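You operate a simulated robot arm through the tools that you are given. There is no shell and no other tool. Be economical: measure what you need, move in short steps, check, and stop when the job is done.

Carry out the task below with a simulated two-armed robot. There is one attempt and no reset: what you move stays moved.

## Task
Warm the white tray to 20 C or more, then bring it to the table's open end.
Fine: heat dial at the job card's figure; watch the tray display; door shut while it runs; switch off before opening; shut the door again; 20 to 30 C passes.

Only the result counts: the job must be done as asked and must still hold three seconds after the hand-in. Knocking over, shifting, dropping, spilling or breaking anything else fails it.

## Robot
Two 7-joint arms with two-finger parallel grippers on one trunk, on a base that drives. Base frame: it is fixed to the floor where the robot stands at the start and does not move with it; the origin is under the middle of the robot, x ahead of it, y to its left, z up. Readings come in cm, rad, newtons and seconds.
The left shoulder is at the start at [5, 16.8, 120.7], the right one opposite. With the tool pointing down near the work surface each hand reaches from about 10 to 44 cm from the robot's upright axis, wherever it stands, measured 20 degrees to its own side. Places, roughly: blue tray (19x15x9 cm) [70, 0, 50]; feed table [50, 70, 90]; heat dial [50, 0, 140]; job card [10, 70, 90]; open end of the feed table [10, 90, 90]; rack door [60, -10, 90]; rack switch [70, -20, 140]; tray heat display [60, -10, 140]; white tray (19x15x9 cm) [70, 0, 80]; yellow tray (19x15x9 cm) [20, 80, 60]. Payload 1.57 kg a hand.
Tool frame (each hand has its own): the origin (TCP) lies between the finger pads and is the grasp point; the fingertips stand 3 cm ahead of it; z points along the fingers, y is the line along which they close. Largest opening 8 cm; finger width 1.7, thickness 1.2; the body of the gripper, 4 by 8.2 cm, starts 8 cm behind the TCP.
Orientation is told as [roll, pitch, yaw] about the base's x, y, z axes, in that order, counted from this pose: with the fingers straight down and closing along the base's y, the tool's x points along the base's -x, its y along +y and its z along -z.

## Interface
- The arms move only by the tool send_rows. It takes "left_rows", "right_rows" or both (then of equal length, played together; a hand with none holds still); each is a list of rows, each an object (a shift or turn left out is 0, a gripper value left out holds the last) with "rotation": the turn, a rotation vector about the base's x, y, z in rad, a list of three; "delta_pos": the shift along the base's x, y, z in cm, a list of three; "hand": the opening, from 0 (shut) to 1 (fully open). In form: [{"rotation": [ax, ay, az], "delta_pos": [dx, dy, dz], "hand": hand}, ...]. A call has 1 to 10 rows; each row is the pose to reach, as a shift and turn from the pose commanded when the call began. Rows are played at 5 a second. More than 5 cm and 0.15 rad between two rows, or a gripper value outside its range, and nothing of the call is played. Where a pose cannot be reached the arm comes as near as it can. A force on the tool above 50 N (or 10 N above the force at the start of the call, whichever is more), or a blocked arm, ends the call early, and 0.2 s more pass. The fingers move at their own pace (about 4.5 cm/s each) and stop on an object; they squeeze with about 24 N. The grip force told is the motor's: it shows also when the fingers shut on nothing. Time passes only in rows, and 0.2 s behind the last, so rows that repeat a pose let the fingers close. It gives the time, the measured TCP pose, the force on the tool (base axes), the opening and the grip force at its end, in the units of the frame above (readings bear some noise), with the torque about the TCP (base axes, N m) and any sound that the robot's microphone picked up, and new pictures: "pictures" is both (left out), scene, wrist or none (wrist: the cameras of the hands that moved).
- Cameras (640 x 400 px; columns grow to the right, rows downward): "scene" is now at [11.83, 1.78, 144.28]; the picture's right is [0.24, -0.97, 0.00], its down [-0.48, -0.12, -0.87] and it looks along [0.85, 0.21, -0.49] (base axes); focal length 214 px, centre (320, 200). "left" rides on the left gripper at [7.2, 0.6, -12.2] in its tool frame; the picture's right is [-0.09, 1.00, 0.00], its down [-0.84, -0.08, -0.54] and it looks along [-0.54, -0.05, 0.84] (tool axes); focal length 238 px, centre (320, 200). "right" rides on the right gripper at [7.2, -0.7, -12.2] in its tool frame; the picture's right is [0.09, 1.00, 0.00], its down [-0.84, 0.08, -0.54] and it looks along [-0.54, 0.05, 0.84] (tool axes); focal length 238 px, centre (320, 200). There is no depth. A picture from a camera that has moved, and an enlarged one, comes with that camera's place and axes in the base frame and with its lens. The place of the scene camera against the robot may be out by one fixed shift of up to 2.5 cm in any direction.
- slide_trunk(by): slides the trunk up (or, below 0, down) by that many cm; the arms and the scene camera ride with it, the base frame stays. It gives what a move gives, with no picture.
- steer(legs): drives the robot by 1 to 6 legs, each [ahead, left, turn to the left] in cm, cm and rad, along the robot's own axes; the way and the turn of a leg run together, so that a leg with both is an arc; at most 150 cm and 3.142 rad a leg. The arms and the cameras ride along, it lands a little off, and it stops where it bumps. It gives what a move gives, and a new picture of the scene camera.
- turn_head(pan, tilt): turns the head with the scene camera to pan (to the left, within 1.396 rad either way) and tilt (down, from -0.506 to 1.204), counted from straight ahead of the robot. It gives what a move gives, and a new picture of the scene camera.
- zoom(camera, box): a new picture of the part [left, top, right, bottom] of that camera's present view, enlarged. No time passes.
- sign_off(): hands the job in; it is judged then, once.

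Go step by step. Nothing tells you exact positions but the pictures and the camera data: compare them with the known pose of the tool, close in by small moves and look again before you grip or let go. The budget is 120 turns and 260 pictures, counting those below and the enlarged ones. Unless the task says otherwise, let go and move clear before handing in, and close with one line.

The tools are called after ">>>" as name(argument=value, ...) on one line, values as JSON. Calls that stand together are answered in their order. send_rows: Moves the arms, as the interface text tells. Its arguments: {"type":"object","properties":{"left_rows":{"type":"array","items":{"type":"object","properties":{"rotation":{"type":"array","items":{"type":"number"}},"delta_pos":{"type":"array","items":{"type":"number"}},"hand":{"type":"number"}}}},"right_rows":{"type":"array","items":{"type":"object","properties":{"rotation":{"type":"array","items":{"type":"number"}},"delta_pos":{"type":"array","items":{"type":"number"}},"hand":{"type":"number"}}}},"pictures":{"type":"string","enum":["both","scene","wrist","none"]}},"required":[]} The other tools are called the same way: slide_trunk (by) slides the trunk up or down; steer (legs) drives the base; turn_head (pan, tilt) turns the head that bears the scene camera; zoom (camera, box) takes an enlarged picture of a part of a camera's view; sign_off () hands the job in.

At the start:

```text
clock: 0.0
left_ee_pos: [38.81, 13.48, 114.98]
left_ee_rot: [0.0, 0.002, -0.003]
left_wrist_force: [0.0, -0.8, -0.1]
left_moment: [-0.03, 0.04, -0.02]
left_opening: 8.03
left_gripper_force: 0.0
right_ee_pos: [45.97, -28.62, 99.96]
right_ee_rot: [0.0, -0.001, 0.0]
right_wrist_force: [0.2, -0.2, -0.2]
right_moment: [0.0, 0.04, -0.01]
right_opening: 8.01
right_gripper_force: 0.0
trunk travel left (down, up): [-37.5, 6.8]
robot x, y, heading: [0.27, -0.13, -0.003]
head pan, tilt: [0.239, 0.515]
```

scene: 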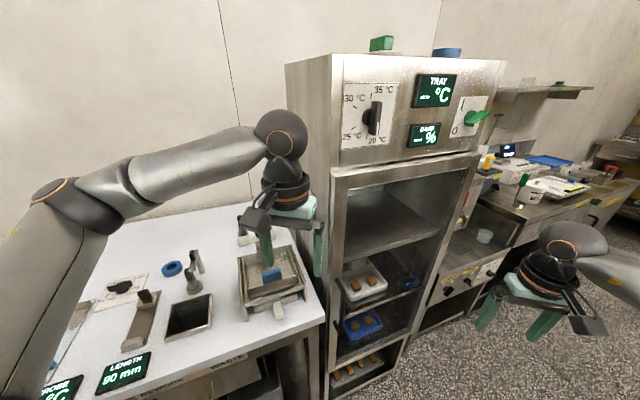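
right: 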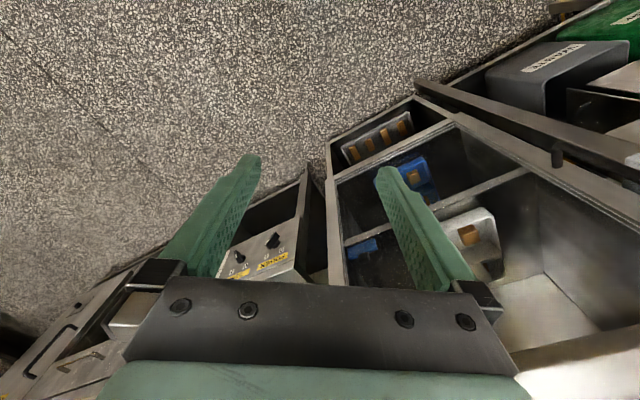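
left: 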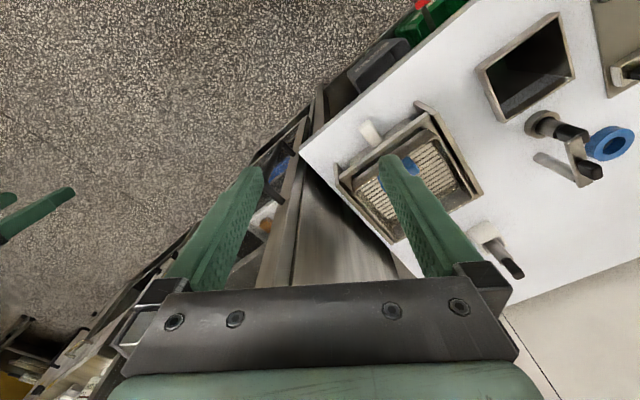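

I see the rack ahead with its panel on top (tray display, dial, green switch), and the feed table to the left. First I enlarge the panel and the rack compartments.

>>> zoom(camera="scene", box=[320, 40, 520, 165])

>>> zoom(camera="scene", box=[300, 150, 500, 400])

>>> turn_head(pan=1.2, tilt=0.7)

```text
3.20 times, centred on (420, 102) of scene
camera zoom: at [11.83, 1.78, 144.28], right [0.24, -0.97, 0.0], down [-0.48, -0.12, -0.87], along [0.85, 0.21, -0.49], focal length 686 px, centre (0, 512)
```

zoom: 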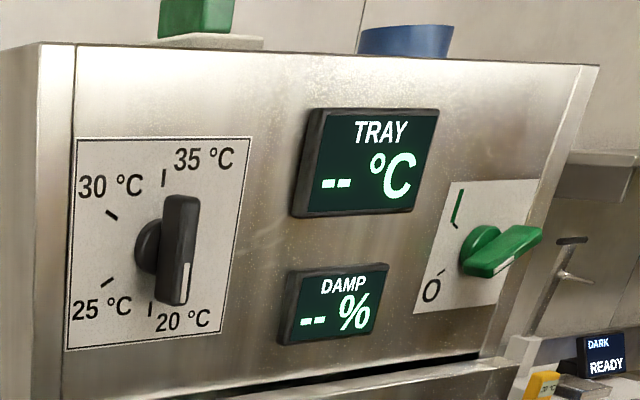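

```text
1.60 times, centred on (400, 275) of scene
camera zoom: at [11.83, 1.78, 144.28], right [0.24, -0.97, 0.0], down [-0.48, -0.12, -0.87], along [0.85, 0.21, -0.49], focal length 343 px, centre (192, 80)
```

zoom: 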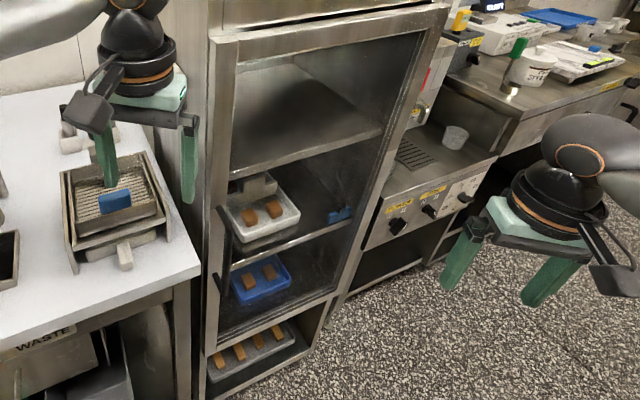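

```text
clock: 1.2
left_ee_pos: [38.75, 13.42, 114.93]
left_ee_rot: [-0.001, 0.001, -0.001]
left_wrist_force: [0.3, 0.6, 0.8]
left_moment: [0.0, -0.01, 0.03]
left_opening: 8.0
left_gripper_force: 0.1
right_ee_pos: [45.89, -28.56, 100.03]
right_ee_rot: [0.0, -0.001, 0.0]
right_wrist_force: [0.2, -0.2, -1.0]
right_moment: [0.0, -0.03, 0.03]
right_opening: 8.02
right_gripper_force: 0.0
trunk travel left (down, up): [-37.5, 6.8]
robot x, y, heading: [-0.35, -0.08, 0.001]
head pan, tilt: [1.201, 0.7]
camera scene: at [6.1, 7.55, 142.66], right [0.93, -0.36, 0.0], down [-0.23, -0.6, -0.77], along [0.28, 0.71, -0.64], focal length 214 px, centre (320, 200)
```

scene: 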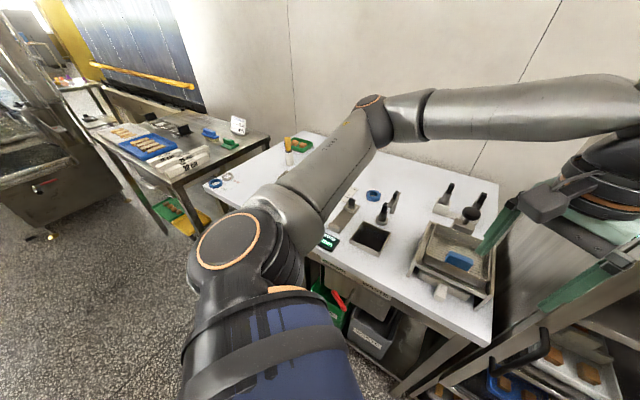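

The left elbow hides the job card. I back straight away from the rack to see past the arm and get the whole front.

>>> steer(legs=[[-45, 0, 0]])

>>> turn_head(pan=0.85, tilt=0.5)

>>> turn_head(pan=0.0, tilt=0.4)

```text
clock: 3.9
left_ee_pos: [-6.05, 13.74, 115.07]
left_ee_rot: [-0.003, -0.001, 0.012]
left_wrist_force: [0.7, 0.1, -0.2]
left_moment: [0.01, -0.02, 0.01]
left_opening: 8.0
left_gripper_force: 0.0
right_ee_pos: [1.67, -28.1, 99.99]
right_ee_rot: [-0.001, 0.001, 0.014]
right_wrist_force: [0.1, -0.5, 0.4]
right_moment: [0.02, -0.03, 0.0]
right_opening: 7.99
right_gripper_force: 0.1
trunk travel left (down, up): [-37.5, 6.8]
robot x, y, heading: [-44.53, 0.05, 0.011]
head pan, tilt: [1.201, 0.7]
camera scene: at [-38.58, 7.33, 142.66], right [0.94, -0.35, 0.0], down [-0.22, -0.6, -0.77], along [0.27, 0.72, -0.64], focal length 214 px, centre (320, 200)
```

scene: 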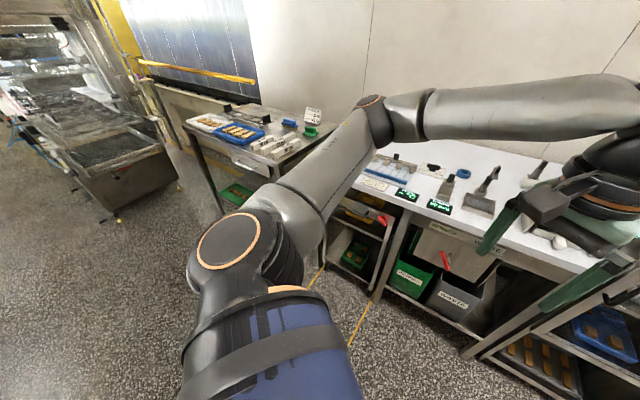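

```text
clock: 4.8
left_ee_pos: [-5.95, 13.72, 115.07]
left_ee_rot: [-0.003, 0.003, 0.012]
left_wrist_force: [-0.1, -0.8, -0.3]
left_moment: [-0.04, 0.01, -0.03]
left_opening: 7.98
left_gripper_force: 0.1
right_ee_pos: [1.72, -28.26, 100.12]
right_ee_rot: [-0.002, 0.0, 0.013]
right_wrist_force: [0.2, 0.3, -0.1]
right_moment: [0.0, -0.01, -0.02]
right_opening: 7.99
right_gripper_force: 0.0
trunk travel left (down, up): [-37.5, 6.8]
robot x, y, heading: [-44.31, -0.47, 0.011]
head pan, tilt: [0.85, 0.499]
camera scene: at [-35.59, 6.29, 144.43], right [0.76, -0.65, 0.0], down [-0.31, -0.36, -0.88], along [0.57, 0.67, -0.48], focal length 214 px, centre (320, 200)
```

scene: 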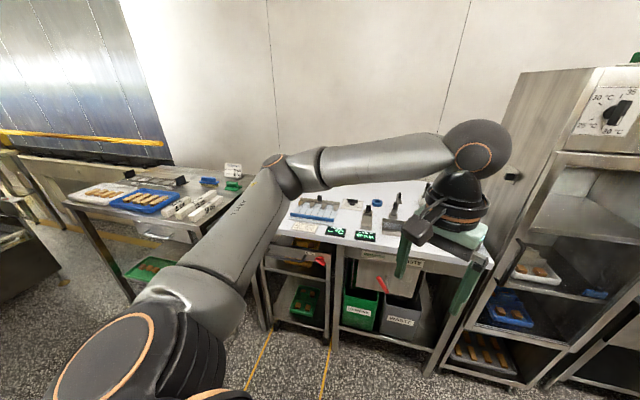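

```text
clock: 5.9
left_ee_pos: [-5.91, 13.7, 115.06]
left_ee_rot: [-0.002, 0.001, 0.013]
left_wrist_force: [0.0, -1.1, 0.5]
left_moment: [-0.02, -0.02, 0.03]
left_opening: 8.01
left_gripper_force: 0.1
right_ee_pos: [1.79, -28.28, 99.96]
right_ee_rot: [0.001, -0.001, 0.016]
right_wrist_force: [-0.2, -0.4, -0.3]
right_moment: [0.0, -0.03, 0.0]
right_opening: 7.99
right_gripper_force: 0.1
trunk travel left (down, up): [-37.5, 6.8]
robot x, y, heading: [-44.75, -0.27, 0.015]
head pan, tilt: [0.0, 0.4]
camera scene: at [-32.23, -0.49, 145.34], right [0.01, -1.0, 0.0], down [-0.39, -0.01, -0.92], along [0.92, 0.01, -0.39], focal length 214 px, centre (320, 200)
```

scene: 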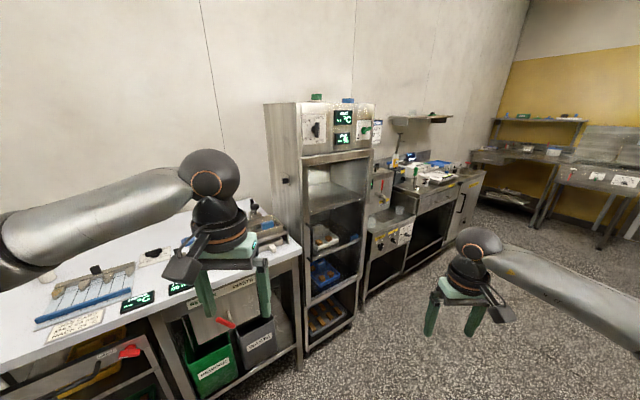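

The job card seems visible at the table's near edge. I enlarge it and the rack front.

>>> zoom(camera="scene", box=[30, 295, 130, 357])

>>> zoom(camera="scene", box=[255, 85, 415, 215])

>>> zoom(camera="scene", box=[255, 150, 415, 350])

```text
6.40 times, centred on (80, 326) of scene
camera zoom: at [-32.23, -0.49, 145.34], right [0.01, -1.0, 0.0], down [-0.39, -0.01, -0.92], along [0.92, 0.01, -0.39], focal length 1373 px, centre (1856, -606)
```

zoom: 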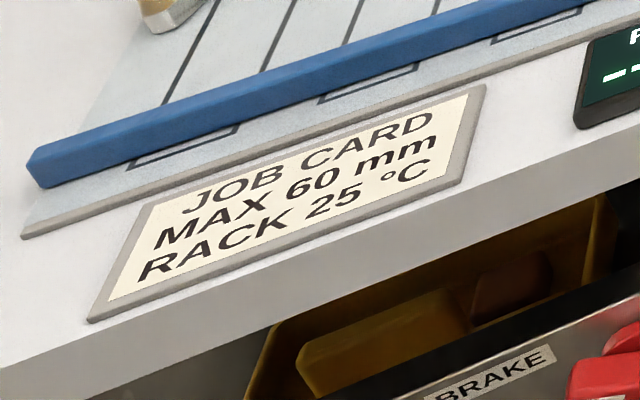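

```text
3.08 times, centred on (335, 150) of scene
camera zoom: at [-32.23, -0.49, 145.34], right [0.01, -1.0, 0.0], down [-0.39, -0.01, -0.92], along [0.92, 0.01, -0.39], focal length 660 px, centre (274, 354)
```

zoom: 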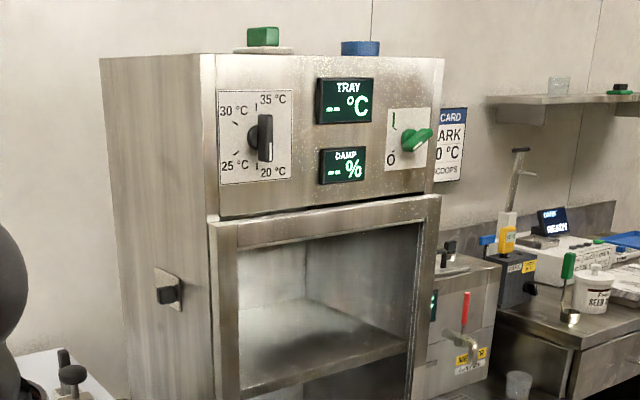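

```text
2.00 times, centred on (335, 250) of scene
camera zoom: at [-32.23, -0.49, 145.34], right [0.01, -1.0, 0.0], down [-0.39, -0.01, -0.92], along [0.92, 0.01, -0.39], focal length 429 px, centre (290, 100)
```

zoom: 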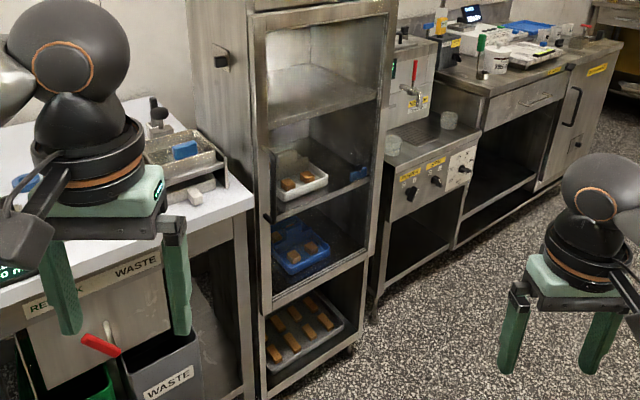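

The card says RACK 25 °C; the dial stands at 20. By triangulation the rack front runs from about (57, 2) to (77, -22), so it is turned about 40°. I drive round to stand square in front of it, 80 cm off.

>>> steer(legs=[[0, -61, 0], [48, 0, 0], [0, 0, 0.68]])

```text
clock: 9.7
left_ee_pos: [-1.78, -46.78, 114.99]
left_ee_rot: [-0.002, 0.001, 0.009]
left_wrist_force: [-0.8, -0.3, 0.2]
left_moment: [0.01, 0.01, 0.02]
left_opening: 7.99
left_gripper_force: 0.0
right_ee_pos: [5.67, -88.73, 100.06]
right_ee_rot: [0.0, -0.002, 0.005]
right_wrist_force: [-0.2, 0.2, -0.2]
right_moment: [0.0, -0.03, 0.01]
right_opening: 8.0
right_gripper_force: 0.0
trunk travel left (down, up): [-37.5, 6.8]
robot x, y, heading: [-40.3, -60.55, 0.012]
head pan, tilt: [0.0, 0.4]
stopped in leg 2: the robot was blocked; the commanded pose is now the measured one
camera scene: at [-28.17, -60.79, 145.34], right [0.01, -1.0, 0.0], down [-0.39, 0.0, -0.92], along [0.92, 0.01, -0.39], focal length 214 px, centre (320, 200)
```

scene: 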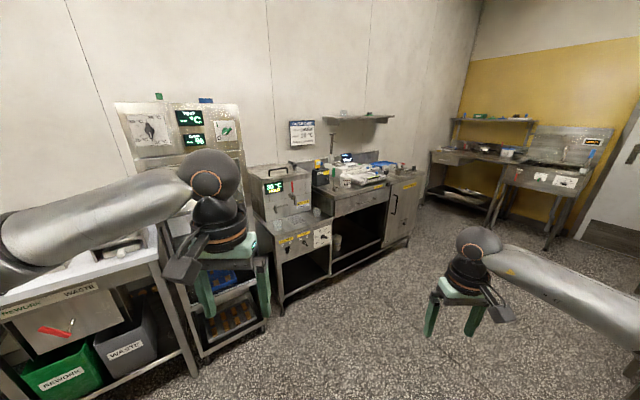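

The drive stopped early on something I can't see. I look down at the floor near the base.

>>> turn_head(pan=0.0, tilt=1.2)

>>> turn_head(pan=-1.0, tilt=0.9)

>>> turn_head(pan=0.9, tilt=0.9)

```text
clock: 10.8
left_ee_pos: [-1.83, -46.72, 115.09]
left_ee_rot: [-0.001, 0.001, 0.01]
left_wrist_force: [0.6, -1.5, 0.0]
left_moment: [-0.01, 0.01, 0.01]
left_opening: 8.0
left_gripper_force: 0.1
right_ee_pos: [5.78, -88.6, 100.14]
right_ee_rot: [0.0, 0.001, 0.008]
right_wrist_force: [0.1, -0.1, 0.4]
right_moment: [0.03, -0.01, -0.02]
right_opening: 8.02
right_gripper_force: 0.1
trunk travel left (down, up): [-37.5, 6.8]
robot x, y, heading: [-40.18, -60.64, 0.006]
head pan, tilt: [0.0, 1.201]
camera scene: at [-31.82, -60.82, 139.06], right [0.01, -1.0, 0.0], down [-0.93, -0.01, -0.36], along [0.36, 0.0, -0.93], focal length 214 px, centre (320, 200)
```

scene: 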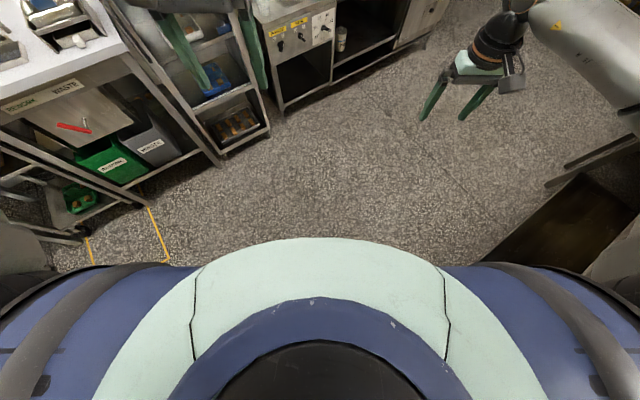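

```text
clock: 12.1
left_ee_pos: [-1.69, -46.74, 114.98]
left_ee_rot: [-0.002, 0.002, 0.008]
left_wrist_force: [0.5, -0.3, 0.1]
left_moment: [0.0, 0.0, 0.0]
left_opening: 7.99
left_gripper_force: 0.1
right_ee_pos: [5.7, -88.72, 100.2]
right_ee_rot: [-0.001, 0.001, 0.007]
right_wrist_force: [-0.7, -0.9, 0.5]
right_moment: [0.0, 0.01, 0.0]
right_opening: 8.02
right_gripper_force: 0.1
trunk travel left (down, up): [-37.5, 6.8]
robot x, y, heading: [-40.59, -60.71, 0.011]
head pan, tilt: [-1.0, 0.901]
camera scene: at [-33.27, -67.18, 141.04], right [-0.84, -0.55, 0.0], down [-0.43, 0.66, -0.62], along [0.34, -0.52, -0.78], focal length 214 px, centre (320, 200)
```

scene: 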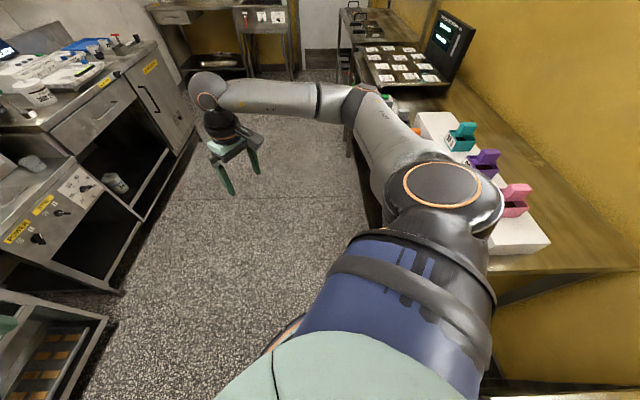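

```text
clock: 14.0
left_ee_pos: [-1.85, -46.63, 114.91]
left_ee_rot: [-0.002, 0.001, 0.01]
left_wrist_force: [-0.2, -0.2, -0.5]
left_moment: [0.0, 0.02, -0.02]
left_opening: 7.99
left_gripper_force: 0.1
right_ee_pos: [5.69, -88.66, 100.01]
right_ee_rot: [-0.001, 0.001, 0.008]
right_wrist_force: [0.3, 0.0, 0.6]
right_moment: [0.01, 0.0, 0.0]
right_opening: 7.99
right_gripper_force: 0.2
trunk travel left (down, up): [-37.5, 6.8]
robot x, y, heading: [-40.52, -60.3, 0.007]
head pan, tilt: [0.901, 0.901]
camera scene: at [-32.78, -54.91, 141.04], right [0.79, -0.61, 0.0], down [-0.48, -0.62, -0.62], along [0.38, 0.49, -0.78], focal length 214 px, centre (320, 200)
```

scene: 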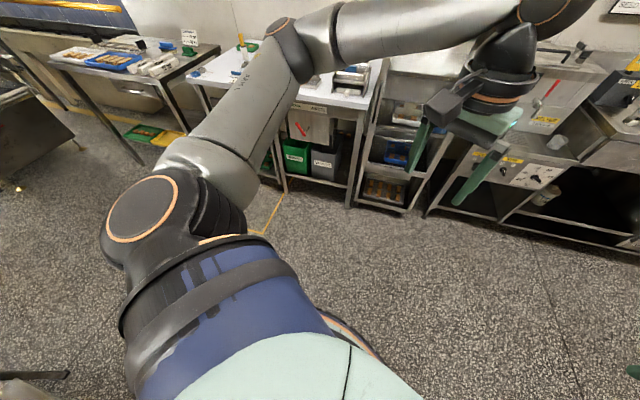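

The right elbow reached over a bench on the right with coloured stands. I retrace my way (back, then left) and check that bench.

>>> steer(legs=[[-3, 0, 0], [0, 30, 0]])

>>> turn_head(pan=-1.1, tilt=0.7)

```text
clock: 14.7
left_ee_pos: [-1.91, -46.33, 115.05]
left_ee_rot: [-0.003, 0.003, 0.011]
left_wrist_force: [0.4, -0.1, -0.2]
left_moment: [0.02, 0.0, 0.03]
left_opening: 7.98
left_gripper_force: 0.2
right_ee_pos: [5.77, -88.62, 100.1]
right_ee_rot: [-0.003, -0.002, 0.011]
right_wrist_force: [-0.2, -0.5, 0.5]
right_moment: [0.0, 0.0, 0.0]
right_opening: 8.03
right_gripper_force: 0.0
trunk travel left (down, up): [-37.5, 6.8]
robot x, y, heading: [-40.84, -60.64, 0.014]
head pan, tilt: [0.901, 0.901]
stopped in leg 1: the robot was blocked; the commanded pose is now the measured one
camera scene: at [-32.86, -54.8, 141.04], right [0.79, -0.61, 0.0], down [-0.48, -0.62, -0.62], along [0.38, 0.49, -0.78], focal length 214 px, centre (320, 200)
```

scene: 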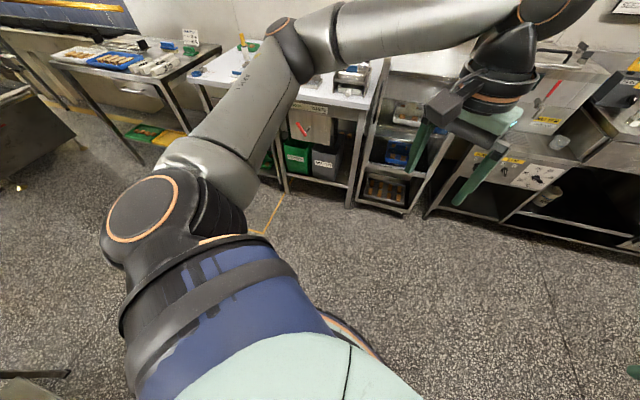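

```text
clock: 16.6
left_ee_pos: [-1.94, -46.58, 115.05]
left_ee_rot: [-0.002, 0.003, 0.01]
left_wrist_force: [-0.2, -0.3, -0.6]
left_moment: [0.0, 0.0, 0.0]
left_opening: 8.0
left_gripper_force: 0.1
right_ee_pos: [5.91, -88.46, 100.08]
right_ee_rot: [0.001, 0.0, 0.011]
right_wrist_force: [0.8, -0.6, 0.1]
right_moment: [-0.02, 0.02, -0.01]
right_opening: 8.01
right_gripper_force: 0.1
trunk travel left (down, up): [-37.5, 6.8]
robot x, y, heading: [-40.44, -60.51, 0.009]
head pan, tilt: [-1.1, 0.7]
camera scene: at [-33.51, -68.31, 142.66], right [-0.89, -0.47, 0.0], down [-0.3, 0.57, -0.76], along [0.36, -0.68, -0.64], focal length 214 px, centre (320, 200)
```

scene: 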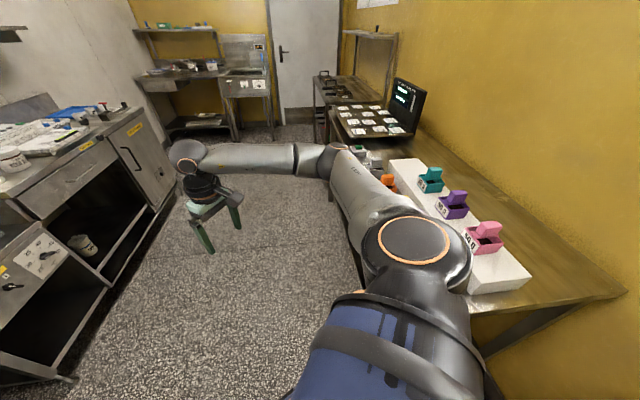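

Still touching, so I go straight left, away from that bench.

>>> steer(legs=[[0, 25, 0]])

```text
clock: 18.4
left_ee_pos: [-2.1, -21.3, 115.04]
left_ee_rot: [-0.001, 0.003, 0.011]
left_wrist_force: [0.0, -0.3, -0.3]
left_moment: [0.01, 0.03, -0.01]
left_opening: 8.01
left_gripper_force: 0.1
right_ee_pos: [5.49, -63.33, 100.02]
right_ee_rot: [-0.002, 0.0, 0.01]
right_wrist_force: [-0.6, -0.3, 0.1]
right_moment: [0.0, 0.0, 0.03]
right_opening: 7.99
right_gripper_force: 0.1
trunk travel left (down, up): [-37.5, 6.8]
robot x, y, heading: [-40.71, -35.67, 0.011]
head pan, tilt: [-1.1, 0.7]
camera scene: at [-33.83, -43.11, 142.66], right [-0.89, -0.47, 0.0], down [-0.3, 0.57, -0.77], along [0.36, -0.68, -0.64], focal length 214 px, centre (320, 200)
```

scene: 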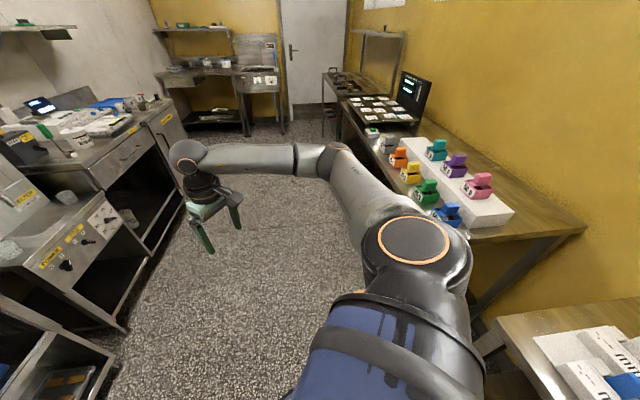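

Nothing on the bench looks disturbed. I now turn to face the rack front and slide along the aisle in front of it.

>>> steer(legs=[[0, 0, 0.68], [18, 0, 0], [0, -45, 0]])

>>> turn_head(pan=0.0, tilt=0.4)

```text
clock: 24.1
left_ee_pos: [22.63, -22.05, 114.9]
left_ee_rot: [-0.004, 0.0, 0.688]
left_wrist_force: [-0.6, 0.5, 0.4]
left_moment: [0.03, 0.0, -0.03]
left_opening: 7.98
left_gripper_force: 0.0
right_ee_pos: [54.86, -49.94, 99.98]
right_ee_rot: [0.002, -0.001, 0.687]
right_wrist_force: [0.1, -0.9, -0.2]
right_moment: [0.03, -0.02, -0.01]
right_opening: 8.0
right_gripper_force: 0.1
trunk travel left (down, up): [-37.5, 6.8]
robot x, y, heading: [1.77, -57.24, 0.691]
head pan, tilt: [-1.1, 0.7]
camera scene: at [11.3, -58.36, 142.65], right [-0.4, -0.92, 0.0], down [-0.59, 0.26, -0.76], along [0.7, -0.3, -0.64], focal length 214 px, centre (320, 200)
```

scene: 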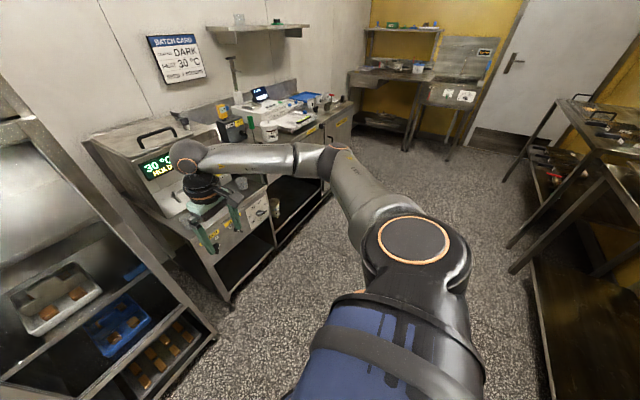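

```text
clock: 25.4
left_ee_pos: [22.66, -22.02, 115.1]
left_ee_rot: [-0.004, 0.003, 0.688]
left_wrist_force: [0.3, 0.5, 0.3]
left_moment: [0.0, -0.02, 0.03]
left_opening: 8.0
left_gripper_force: 0.1
right_ee_pos: [54.96, -49.87, 100.14]
right_ee_rot: [0.0, -0.002, 0.689]
right_wrist_force: [-0.3, -0.4, -0.4]
right_moment: [0.03, -0.02, 0.01]
right_opening: 7.98
right_gripper_force: 0.1
trunk travel left (down, up): [-37.5, 6.8]
robot x, y, heading: [1.45, -56.82, 0.691]
head pan, tilt: [0.0, 0.4]
camera scene: at [10.62, -49.05, 145.34], right [0.64, -0.77, 0.0], down [-0.3, -0.25, -0.92], along [0.71, 0.59, -0.39], focal length 214 px, centre (320, 200)
```

scene: 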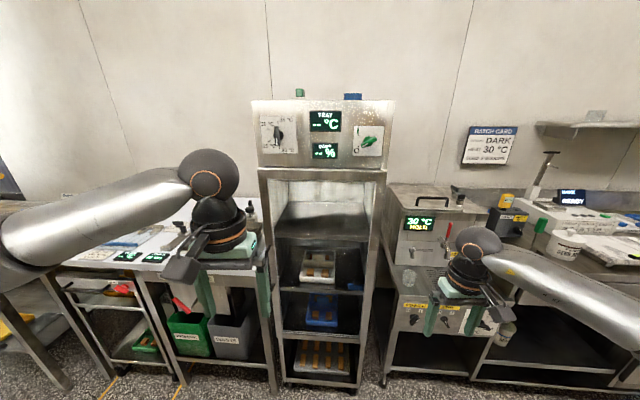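

Now square to the rack. I enlarge the panel and the door area.

>>> zoom(camera="scene", box=[240, 85, 410, 175])

>>> zoom(camera="scene", box=[240, 160, 400, 400])

```text
3.76 times, centred on (325, 130) of scene
camera zoom: at [10.62, -49.05, 145.34], right [0.64, -0.77, 0.0], down [-0.3, -0.25, -0.92], along [0.71, 0.59, -0.39], focal length 807 px, centre (301, 464)
```

zoom: 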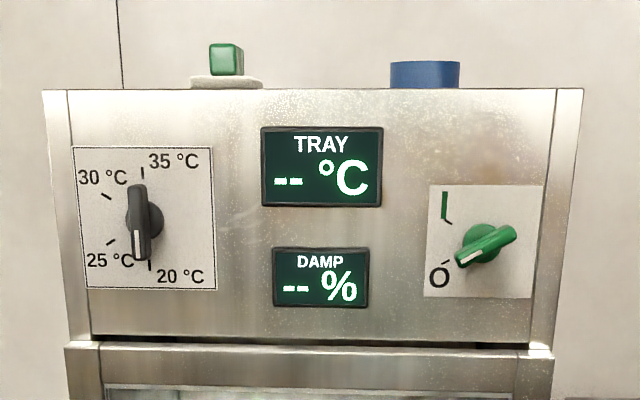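

```text
1.67 times, centred on (320, 280) of scene
camera zoom: at [10.62, -49.05, 145.34], right [0.64, -0.77, 0.0], down [-0.3, -0.25, -0.92], along [0.71, 0.59, -0.39], focal length 358 px, centre (320, 67)
```

zoom: 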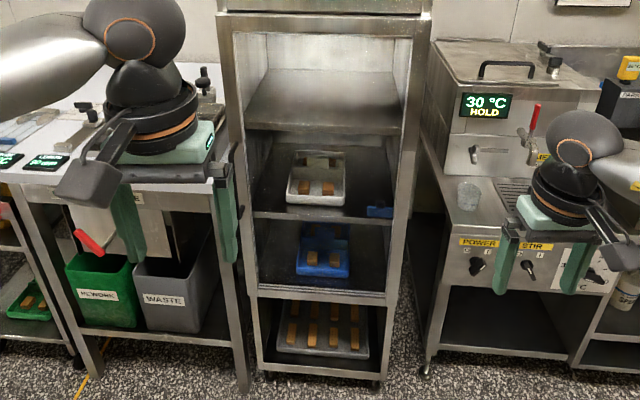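

Dial plate is near (53, 2, 138), switch near (67, -20, 137), about 75 cm ahead of me. I raise both hands and turn them to point forward at the panel.

>>> send_rows(left_rows=[{"rotation": [0.0956, -0.1157, 0], "delta_pos": [-0.28, -0.29, 2.35], "hand": 0.9}, {"rotation": [0.1912, -0.2314, 0], "delta_pos": [-0.55, -0.59, 4.7]}, {"rotation": [0.2868, -0.3471, 0], "delta_pos": [-0.83, -0.88, 7.05]}, {"rotation": [0.3824, -0.4628, 0], "delta_pos": [-1.1, -1.17, 9.4]}, {"rotation": [0.478, -0.5785, 0], "delta_pos": [-1.38, -1.47, 11.75]}, {"rotation": [0.5736, -0.6942, 0], "delta_pos": [-1.66, -1.76, 14.1]}, {"rotation": [0.6692, -0.8099, 0], "delta_pos": [-1.93, -2.05, 16.45]}, {"rotation": [0.7648, -0.9256, 0], "delta_pos": [-2.21, -2.34, 18.8]}, {"rotation": [0.8604, -1.0413, 0], "delta_pos": [-2.48, -2.64, 21.15]}, {"rotation": [0.955, -1.156, 0], "delta_pos": [-2.76, -2.93, 23.5]}], right_rows=[{"rotation": [0.0956, -0.1157, 0], "delta_pos": [-1.84, 0.55, 3.7], "hand": 0.9}, {"rotation": [0.1912, -0.2314, 0], "delta_pos": [-3.68, 1.1, 7.4]}, {"rotation": [0.2868, -0.3471, 0], "delta_pos": [-5.52, 1.65, 11.1]}, {"rotation": [0.3824, -0.4628, 0], "delta_pos": [-7.36, 2.2, 14.8]}, {"rotation": [0.478, -0.5785, 0], "delta_pos": [-9.2, 2.75, 18.5]}, {"rotation": [0.5736, -0.6942, 0], "delta_pos": [-11.04, 3.3, 22.2]}, {"rotation": [0.6692, -0.8099, 0], "delta_pos": [-12.88, 3.85, 25.9]}, {"rotation": [0.7648, -0.9256, 0], "delta_pos": [-14.72, 4.4, 29.6]}, {"rotation": [0.8604, -1.0413, 0], "delta_pos": [-16.56, 4.95, 33.3]}, {"rotation": [0.955, -1.156, 0], "delta_pos": [-18.4, 5.5, 37]}], pictures="both")

```text
clock: 27.6
left_ee_pos: [19.77, -24.49, 138.41]
left_ee_rot: [-0.011, -1.491, 0.706]
left_wrist_force: [0.5, 0.7, 0.8]
left_moment: [0.04, -0.01, 0.0]
left_opening: 7.18
left_gripper_force: 0.1
right_ee_pos: [36.79, -44.31, 136.62]
right_ee_rot: [-0.01, -1.494, 0.695]
right_wrist_force: [-0.3, -0.3, 1.1]
right_moment: [0.01, -0.01, -0.03]
right_opening: 7.18
right_gripper_force: 0.0
trunk travel left (down, up): [-37.5, 6.8]
robot x, y, heading: [1.42, -56.98, 0.688]
head pan, tilt: [0.0, 0.4]
camera scene: at [10.16, -48.61, 145.14], right [0.68, -0.73, 0.0], down [-0.3, -0.28, -0.91], along [0.67, 0.62, -0.41], focal length 214 px, centre (320, 200)
camera right: at [27.54, -52.88, 130.41], right [-0.64, 0.77, -0.09], down [-0.42, -0.24, 0.88], along [0.65, 0.6, 0.47], focal length 238 px, centre (320, 200)
camera left: at [9.63, -32.23, 132.36], right [-0.63, 0.77, 0.09], down [-0.31, -0.36, 0.88], along [0.71, 0.53, 0.47], focal length 238 px, centre (320, 200)
```

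scene: 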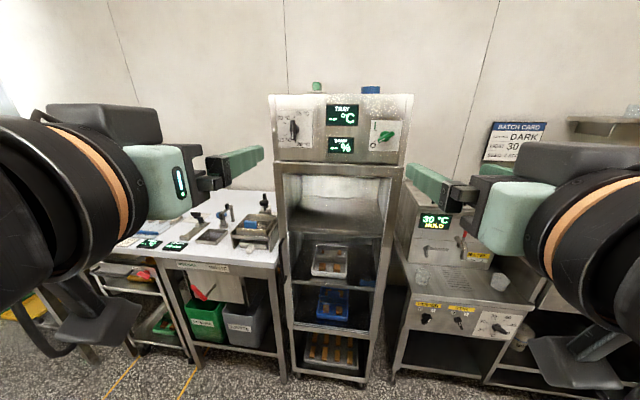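
right: 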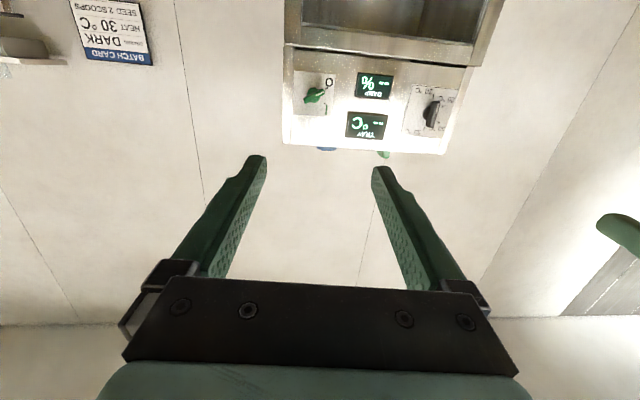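
left: 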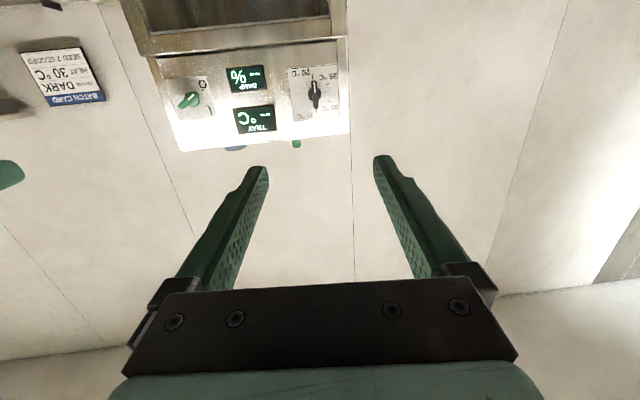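

Two wrist views agree: dial at (54, 2, 136), switch at (69, -20, 134.6), front yaw about 0.60. I correct the heading, centre myself and come closer.

>>> steer(legs=[[0, 0, -0.088], [0, 6, 0], [18, 0, 0]])

>>> zoom(camera="left", box=[160, 0, 480, 200])

>>> zoom(camera="right", box=[160, 0, 480, 200])

```text
clock: 30.2
left_ee_pos: [33.89, -11.44, 138.39]
left_ee_rot: [0.04, -1.487, 0.567]
left_wrist_force: [1.0, -0.7, -0.8]
left_moment: [-0.01, 0.01, -0.03]
left_opening: 7.2
left_gripper_force: 0.0
right_ee_pos: [48.95, -32.62, 136.54]
right_ee_rot: [-0.026, -1.494, 0.625]
right_wrist_force: [0.4, -0.6, -0.2]
right_moment: [0.0, 0.02, -0.02]
right_opening: 7.21
right_gripper_force: 0.0
trunk travel left (down, up): [-37.5, 6.8]
robot x, y, heading: [11.95, -41.92, 0.605]
head pan, tilt: [0.0, 0.4]
camera scene: at [22.16, -34.63, 145.21], right [0.61, -0.79, 0.0], down [-0.32, -0.25, -0.92], along [0.72, 0.56, -0.4], focal length 214 px, centre (320, 200)
```

scene: 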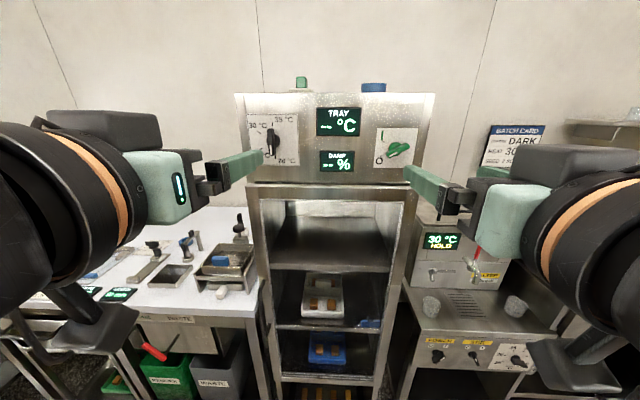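

```text
2.00 times, centred on (320, 100) of left
camera zoom: at [23.03, -18.16, 132.25], right [-0.56, 0.82, 0.1], down [-0.34, -0.33, 0.88], along [0.75, 0.46, 0.47], focal length 477 px, centre (320, 400)
```

zoom: 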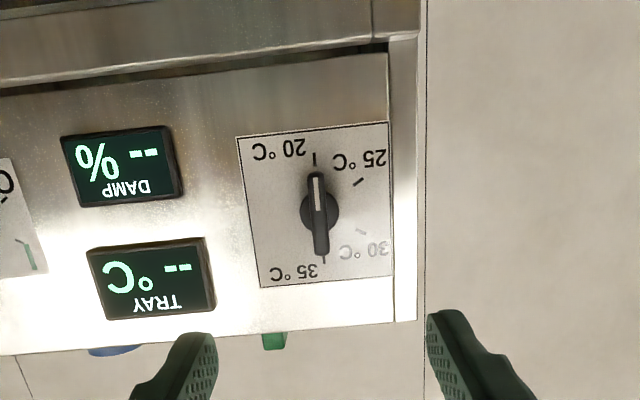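

```text
2.00 times, centred on (320, 100) of right
camera zoom: at [38.93, -40.26, 130.45], right [-0.57, 0.82, -0.09], down [-0.44, -0.2, 0.88], along [0.7, 0.54, 0.47], focal length 477 px, centre (320, 400)
```

zoom: 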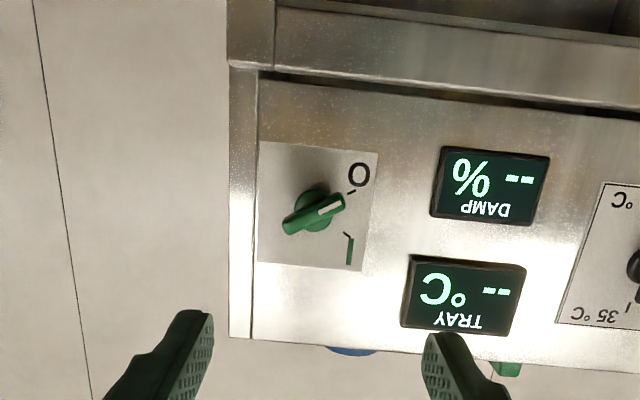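

The left hand is laterally in line with the dial (about 26 cm ahead, 1.3 cm lower). I straighten its pitch and go 17 cm ahead.

>>> send_rows(left_rows=[{"rotation": [0.022, -0.033, 0], "delta_pos": [3.5, 2.42, -0.4], "hand": 0.7}, {"rotation": [0.045, -0.066, 0], "delta_pos": [7.0, 4.84, -0.8]}, {"rotation": [0.045, -0.066, 0], "delta_pos": [10.5, 7.25, -1.3]}, {"rotation": [0.045, -0.066, 0], "delta_pos": [13.97, 9.67, -1.3]}], pictures="both")

```text
clock: 31.2
left_ee_pos: [47.91, -1.67, 136.76]
left_ee_rot: [0.865, -1.567, -0.26]
left_wrist_force: [0.9, 0.0, -0.2]
left_moment: [0.0, -0.03, 0.02]
left_opening: 5.59
left_gripper_force: 0.2
right_ee_pos: [49.0, -32.61, 136.65]
right_ee_rot: [-0.027, -1.494, 0.626]
right_wrist_force: [0.4, 0.7, -0.9]
right_moment: [0.02, -0.01, 0.01]
right_opening: 7.25
right_gripper_force: 0.0
trunk travel left (down, up): [-37.5, 6.8]
robot x, y, heading: [12.49, -42.28, 0.6]
head pan, tilt: [0.0, 0.4]
camera scene: at [22.46, -35.05, 145.33], right [0.57, -0.82, 0.0], down [-0.32, -0.22, -0.92], along [0.76, 0.52, -0.39], focal length 214 px, centre (320, 200)
camera left: at [37.43, -8.15, 129.63], right [-0.57, 0.82, 0.1], down [-0.4, -0.37, 0.84], along [0.72, 0.44, 0.54], focal length 238 px, centre (320, 200)
```

scene: 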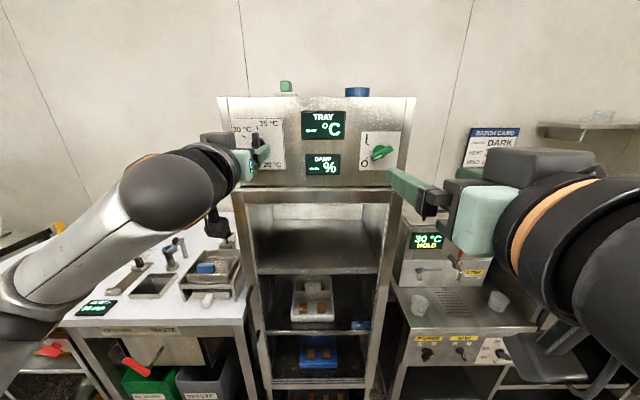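
left: 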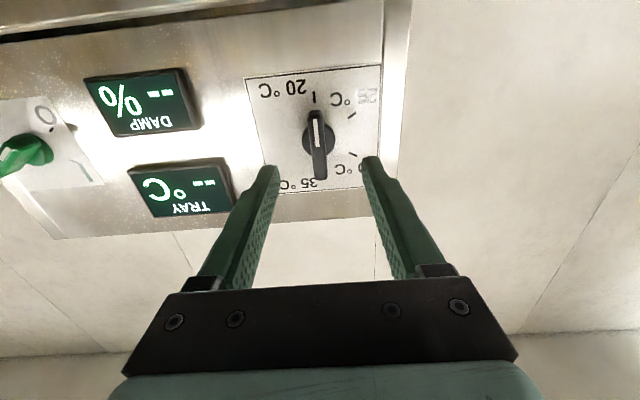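

The dial is 10 cm straight ahead of the left TCP. I advance 7.5 cm and look.

>>> send_rows(left_rows=[{"delta_pos": [3.1, 2.1, 0.2]}, {"delta_pos": [6.2, 4.25, 0.3]}], pictures="wrist")

>>> zoom(camera="scene", box=[190, 80, 350, 200])

```text
clock: 31.8
left_ee_pos: [52.94, 1.4, 137.08]
left_ee_rot: [0.472, -1.565, 0.136]
left_wrist_force: [-19.1, -11.9, -3.2]
left_moment: [-0.11, -0.06, 0.88]
left_opening: 5.65
left_gripper_force: 1.0
right_ee_pos: [48.95, -32.62, 136.7]
right_ee_rot: [-0.023, -1.492, 0.624]
right_wrist_force: [1.8, 0.8, -0.6]
right_moment: [-0.03, -0.02, -0.01]
right_opening: 7.19
right_gripper_force: 0.1
trunk travel left (down, up): [-37.5, 6.8]
robot x, y, heading: [12.26, -41.95, 0.604]
head pan, tilt: [0.0, 0.4]
stopped in row 2 (left hand): the force on the tool passed its limit (the readings are from after the stop); the commanded pose is now the measured one
camera left: at [42.52, -5.12, 130.06], right [-0.57, 0.82, 0.09], down [-0.4, -0.37, 0.84], along [0.72, 0.44, 0.54], focal length 238 px, centre (320, 200)
```

left: 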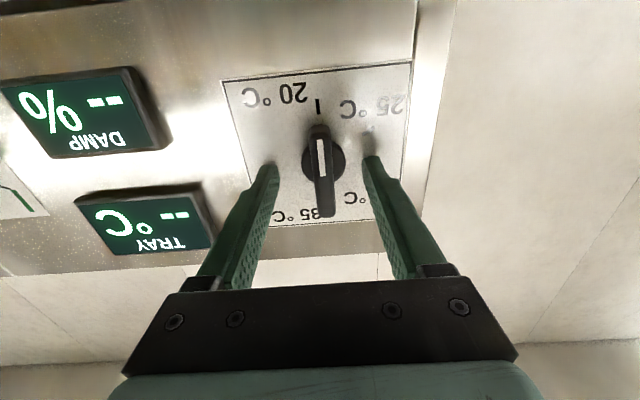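

```text
3.33 times, centred on (270, 140) of scene
camera zoom: at [22.38, -35.09, 145.35], right [0.57, -0.82, 0.0], down [-0.32, -0.22, -0.92], along [0.76, 0.52, -0.39], focal length 715 px, centre (487, 400)
```

zoom: 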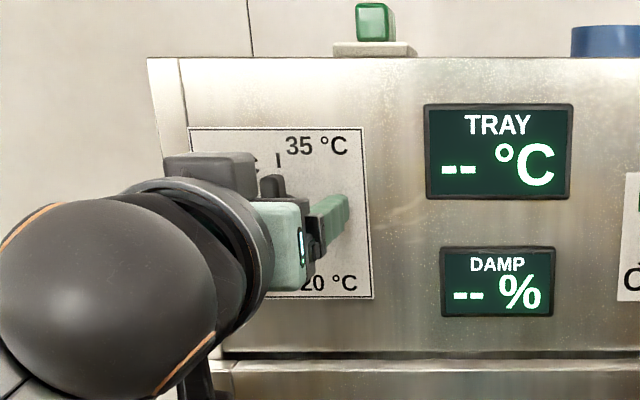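

The fingertips touch the plate with the knob between them. I back off 0.6 cm and close on the knob.

>>> send_rows(left_rows=[{"delta_pos": [-0.5, -0.34, 0], "hand": 0.7}, {"delta_pos": [-0.5, -0.34, 0], "hand": 0.0}, {"delta_pos": [-0.5, -0.34, 0], "hand": 0.0}, {"delta_pos": [-0.5, -0.34, 0], "hand": 0.0}, {"delta_pos": [-0.5, -0.34, 0], "hand": 0.0}], pictures="wrist")

```text
clock: 33.0
left_ee_pos: [52.35, 1.45, 137.03]
left_ee_rot: [0.087, -1.56, 0.525]
left_wrist_force: [-4.5, 7.1, 1.1]
left_moment: [-0.1, 0.24, 0.44]
left_opening: 2.88
left_gripper_force: 35.4
right_ee_pos: [48.76, -32.53, 136.63]
right_ee_rot: [-0.042, -1.493, 0.645]
right_wrist_force: [-0.4, 0.6, 0.3]
right_moment: [0.01, 0.03, 0.0]
right_opening: 7.2
right_gripper_force: 0.0
trunk travel left (down, up): [-37.5, 6.8]
robot x, y, heading: [12.11, -42.12, 0.603]
head pan, tilt: [0.0, 0.4]
camera left: at [42.06, -5.19, 130.01], right [-0.57, 0.82, 0.09], down [-0.39, -0.37, 0.84], along [0.72, 0.44, 0.53], focal length 238 px, centre (320, 200)
```

left: 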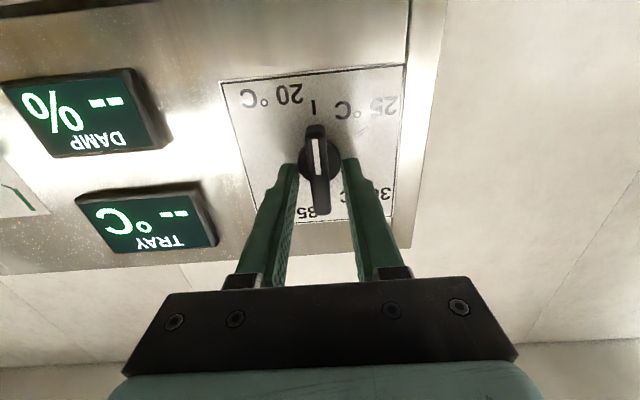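

Opening 2.9 means I hold the round base rather than the bar. I open, back out 1.5 cm and close on the bar.

>>> send_rows(left_rows=[{"hand": 0.5}, {"delta_pos": [-0.8, -0.55, 0], "hand": 0.5}, {"delta_pos": [-1.3, -0.88, 0], "hand": 0.5}, {"delta_pos": [-1.3, -0.88, 0], "hand": 0.0}, {"delta_pos": [-1.3, -0.88, 0], "hand": 0.0}, {"delta_pos": [-1.3, -0.88, 0], "hand": 0.0}, {"delta_pos": [-1.3, -0.88, 0], "hand": 0.0}], pictures="wrist")

```text
clock: 34.6
left_ee_pos: [51.09, 0.4, 137.14]
left_ee_rot: [0.038, -1.561, 0.574]
left_wrist_force: [-6.1, 7.6, 2.3]
left_moment: [-0.13, 0.22, 0.35]
left_opening: 1.17
left_gripper_force: 29.3
right_ee_pos: [48.76, -32.48, 136.7]
right_ee_rot: [-0.049, -1.494, 0.646]
right_wrist_force: [0.0, -0.3, -0.7]
right_moment: [-0.02, 0.0, -0.01]
right_opening: 7.19
right_gripper_force: 0.0
trunk travel left (down, up): [-37.5, 6.8]
robot x, y, heading: [12.14, -42.4, 0.605]
head pan, tilt: [0.0, 0.4]
camera left: at [40.72, -6.14, 130.04], right [-0.57, 0.82, 0.09], down [-0.39, -0.37, 0.84], along [0.72, 0.44, 0.53], focal length 238 px, centre (320, 200)
```

left: 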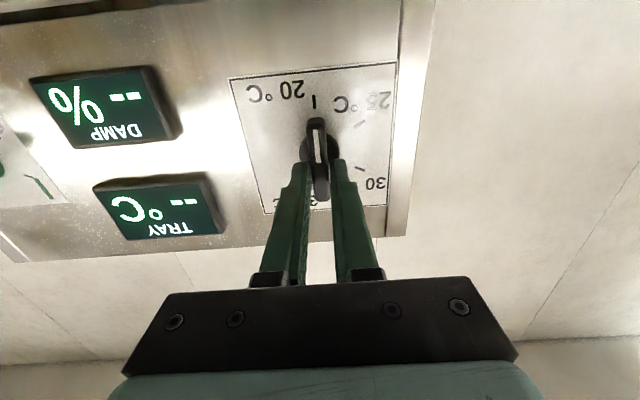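

The bar is held (opening 1.2). Now I turn it 60° clockwise towards 25.

>>> send_rows(left_rows=[{"rotation": [0.123, 0.085, 0], "delta_pos": [-0.1, 0.14, 0], "hand": 0.0}, {"rotation": [0.246, 0.17, 0], "delta_pos": [-0.17, 0.25, 0]}, {"rotation": [0.369, 0.255, 0], "delta_pos": [-0.17, 0.25, 0]}, {"rotation": [0.492, 0.34, 0], "delta_pos": [-0.17, 0.25, 0]}, {"rotation": [0.615, 0.425, 0], "delta_pos": [-0.17, 0.25, 0]}, {"rotation": [0.738, 0.51, 0], "delta_pos": [-0.17, 0.25, 0]}, {"rotation": [0.861, 0.595, 0], "delta_pos": [-0.17, 0.25, 0]}, {"rotation": [0.861, 0.595, 0], "delta_pos": [-0.17, 0.25, 0]}], pictures="both")

```text
clock: 36.4
left_ee_pos: [51.36, 0.06, 136.73]
left_ee_rot: [1.564, -0.515, -0.961]
left_wrist_force: [1.2, -18.7, -13.6]
left_moment: [-0.24, 0.11, -0.12]
left_opening: 1.19
left_gripper_force: 29.2
right_ee_pos: [49.02, -32.82, 136.58]
right_ee_rot: [0.006, -1.493, 0.593]
right_wrist_force: [-0.9, -0.4, -0.1]
right_moment: [0.0, -0.02, 0.0]
right_opening: 7.21
right_gripper_force: 0.1
trunk travel left (down, up): [-37.5, 6.8]
robot x, y, heading: [12.64, -42.29, 0.605]
head pan, tilt: [0.0, 0.4]
camera scene: at [22.53, -35.34, 145.33], right [0.57, -0.82, 0.0], down [-0.32, -0.22, -0.92], along [0.76, 0.52, -0.39], focal length 214 px, centre (320, 200)
camera left: at [37.61, -1.56, 133.95], right [-0.23, 0.34, 0.91], down [-0.01, -0.94, 0.35], along [0.97, 0.07, 0.22], focal length 238 px, centre (320, 200)
```

scene: 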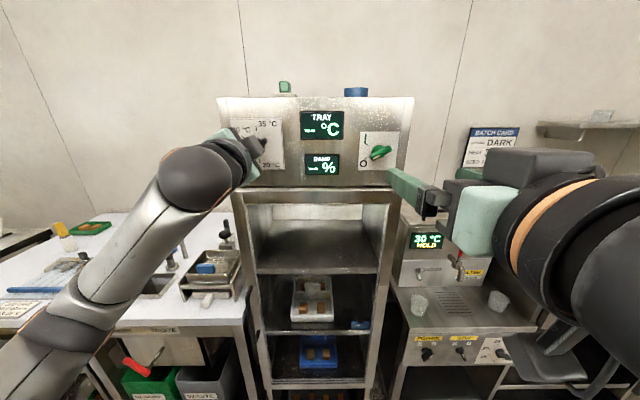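
left: 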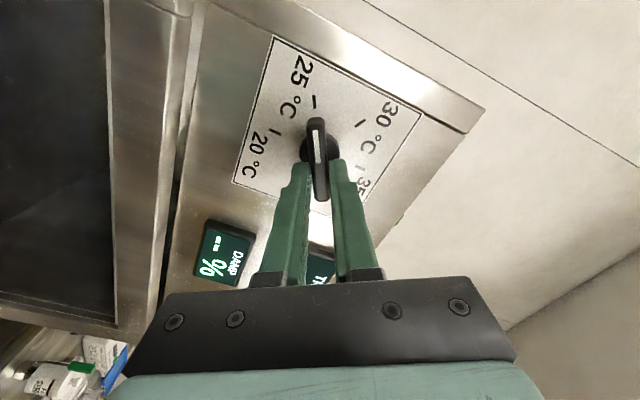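

The pointer now lies at the 25 tick. I open and back out along the axis and check.

>>> send_rows(left_rows=[{"hand": 0.5}, {"hand": 0.6}, {"delta_pos": [-3.3, -2.26, 0]}, {"delta_pos": [-6.6, -4.5, 0]}, {"delta_pos": [-9.9, -6.8, 0]}], pictures="wrist")

>>> zoom(camera="left", box=[220, 20, 420, 220])

>>> zoom(camera="right", box=[160, 0, 480, 200])

```text
clock: 37.6
left_ee_pos: [40.9, -6.46, 136.88]
left_ee_rot: [1.569, -0.522, -0.956]
left_wrist_force: [-0.8, 0.1, -0.8]
left_moment: [0.0, 0.01, 0.01]
left_opening: 4.81
left_gripper_force: 0.1
right_ee_pos: [48.86, -32.55, 136.64]
right_ee_rot: [-0.028, -1.493, 0.629]
right_wrist_force: [0.2, 0.9, -0.4]
right_moment: [0.05, 0.0, 0.0]
right_opening: 7.19
right_gripper_force: 0.1
trunk travel left (down, up): [-37.5, 6.8]
robot x, y, heading: [12.42, -42.21, 0.605]
head pan, tilt: [0.0, 0.4]
camera left: at [27.22, -8.24, 133.91], right [-0.24, 0.34, 0.91], down [0.0, -0.94, 0.35], along [0.97, 0.08, 0.22], focal length 238 px, centre (320, 200)
```

left: 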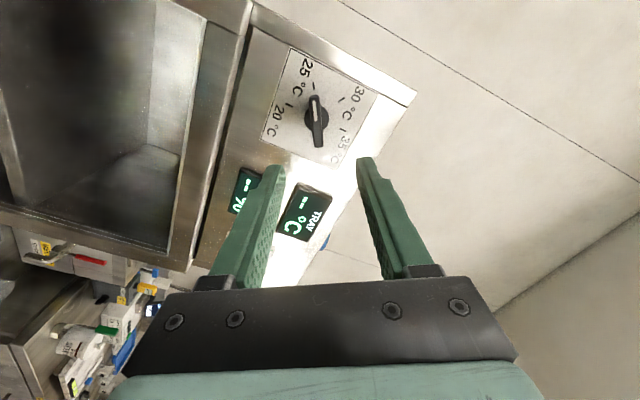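

```text
2.00 times, centred on (320, 120) of left
camera zoom: at [27.22, -8.24, 133.91], right [-0.24, 0.34, 0.91], down [0.0, -0.94, 0.35], along [0.97, 0.08, 0.22], focal length 477 px, centre (320, 360)
```

zoom: 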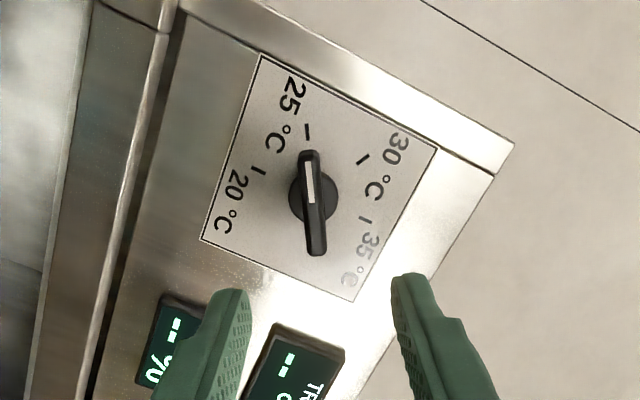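

```text
2.00 times, centred on (320, 100) of right
camera zoom: at [38.81, -40.3, 130.47], right [-0.57, 0.82, -0.09], down [-0.44, -0.2, 0.88], along [0.7, 0.54, 0.47], focal length 477 px, centre (320, 400)
```

zoom: 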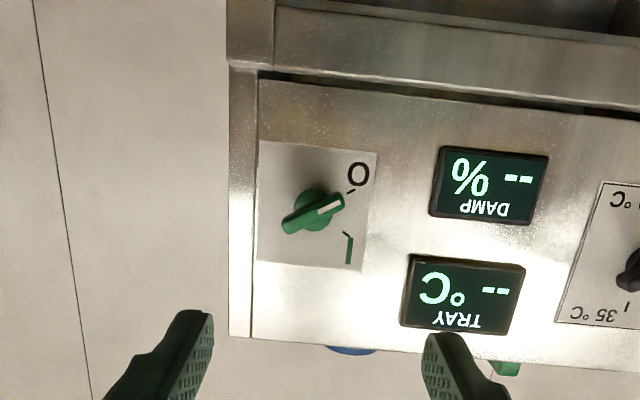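

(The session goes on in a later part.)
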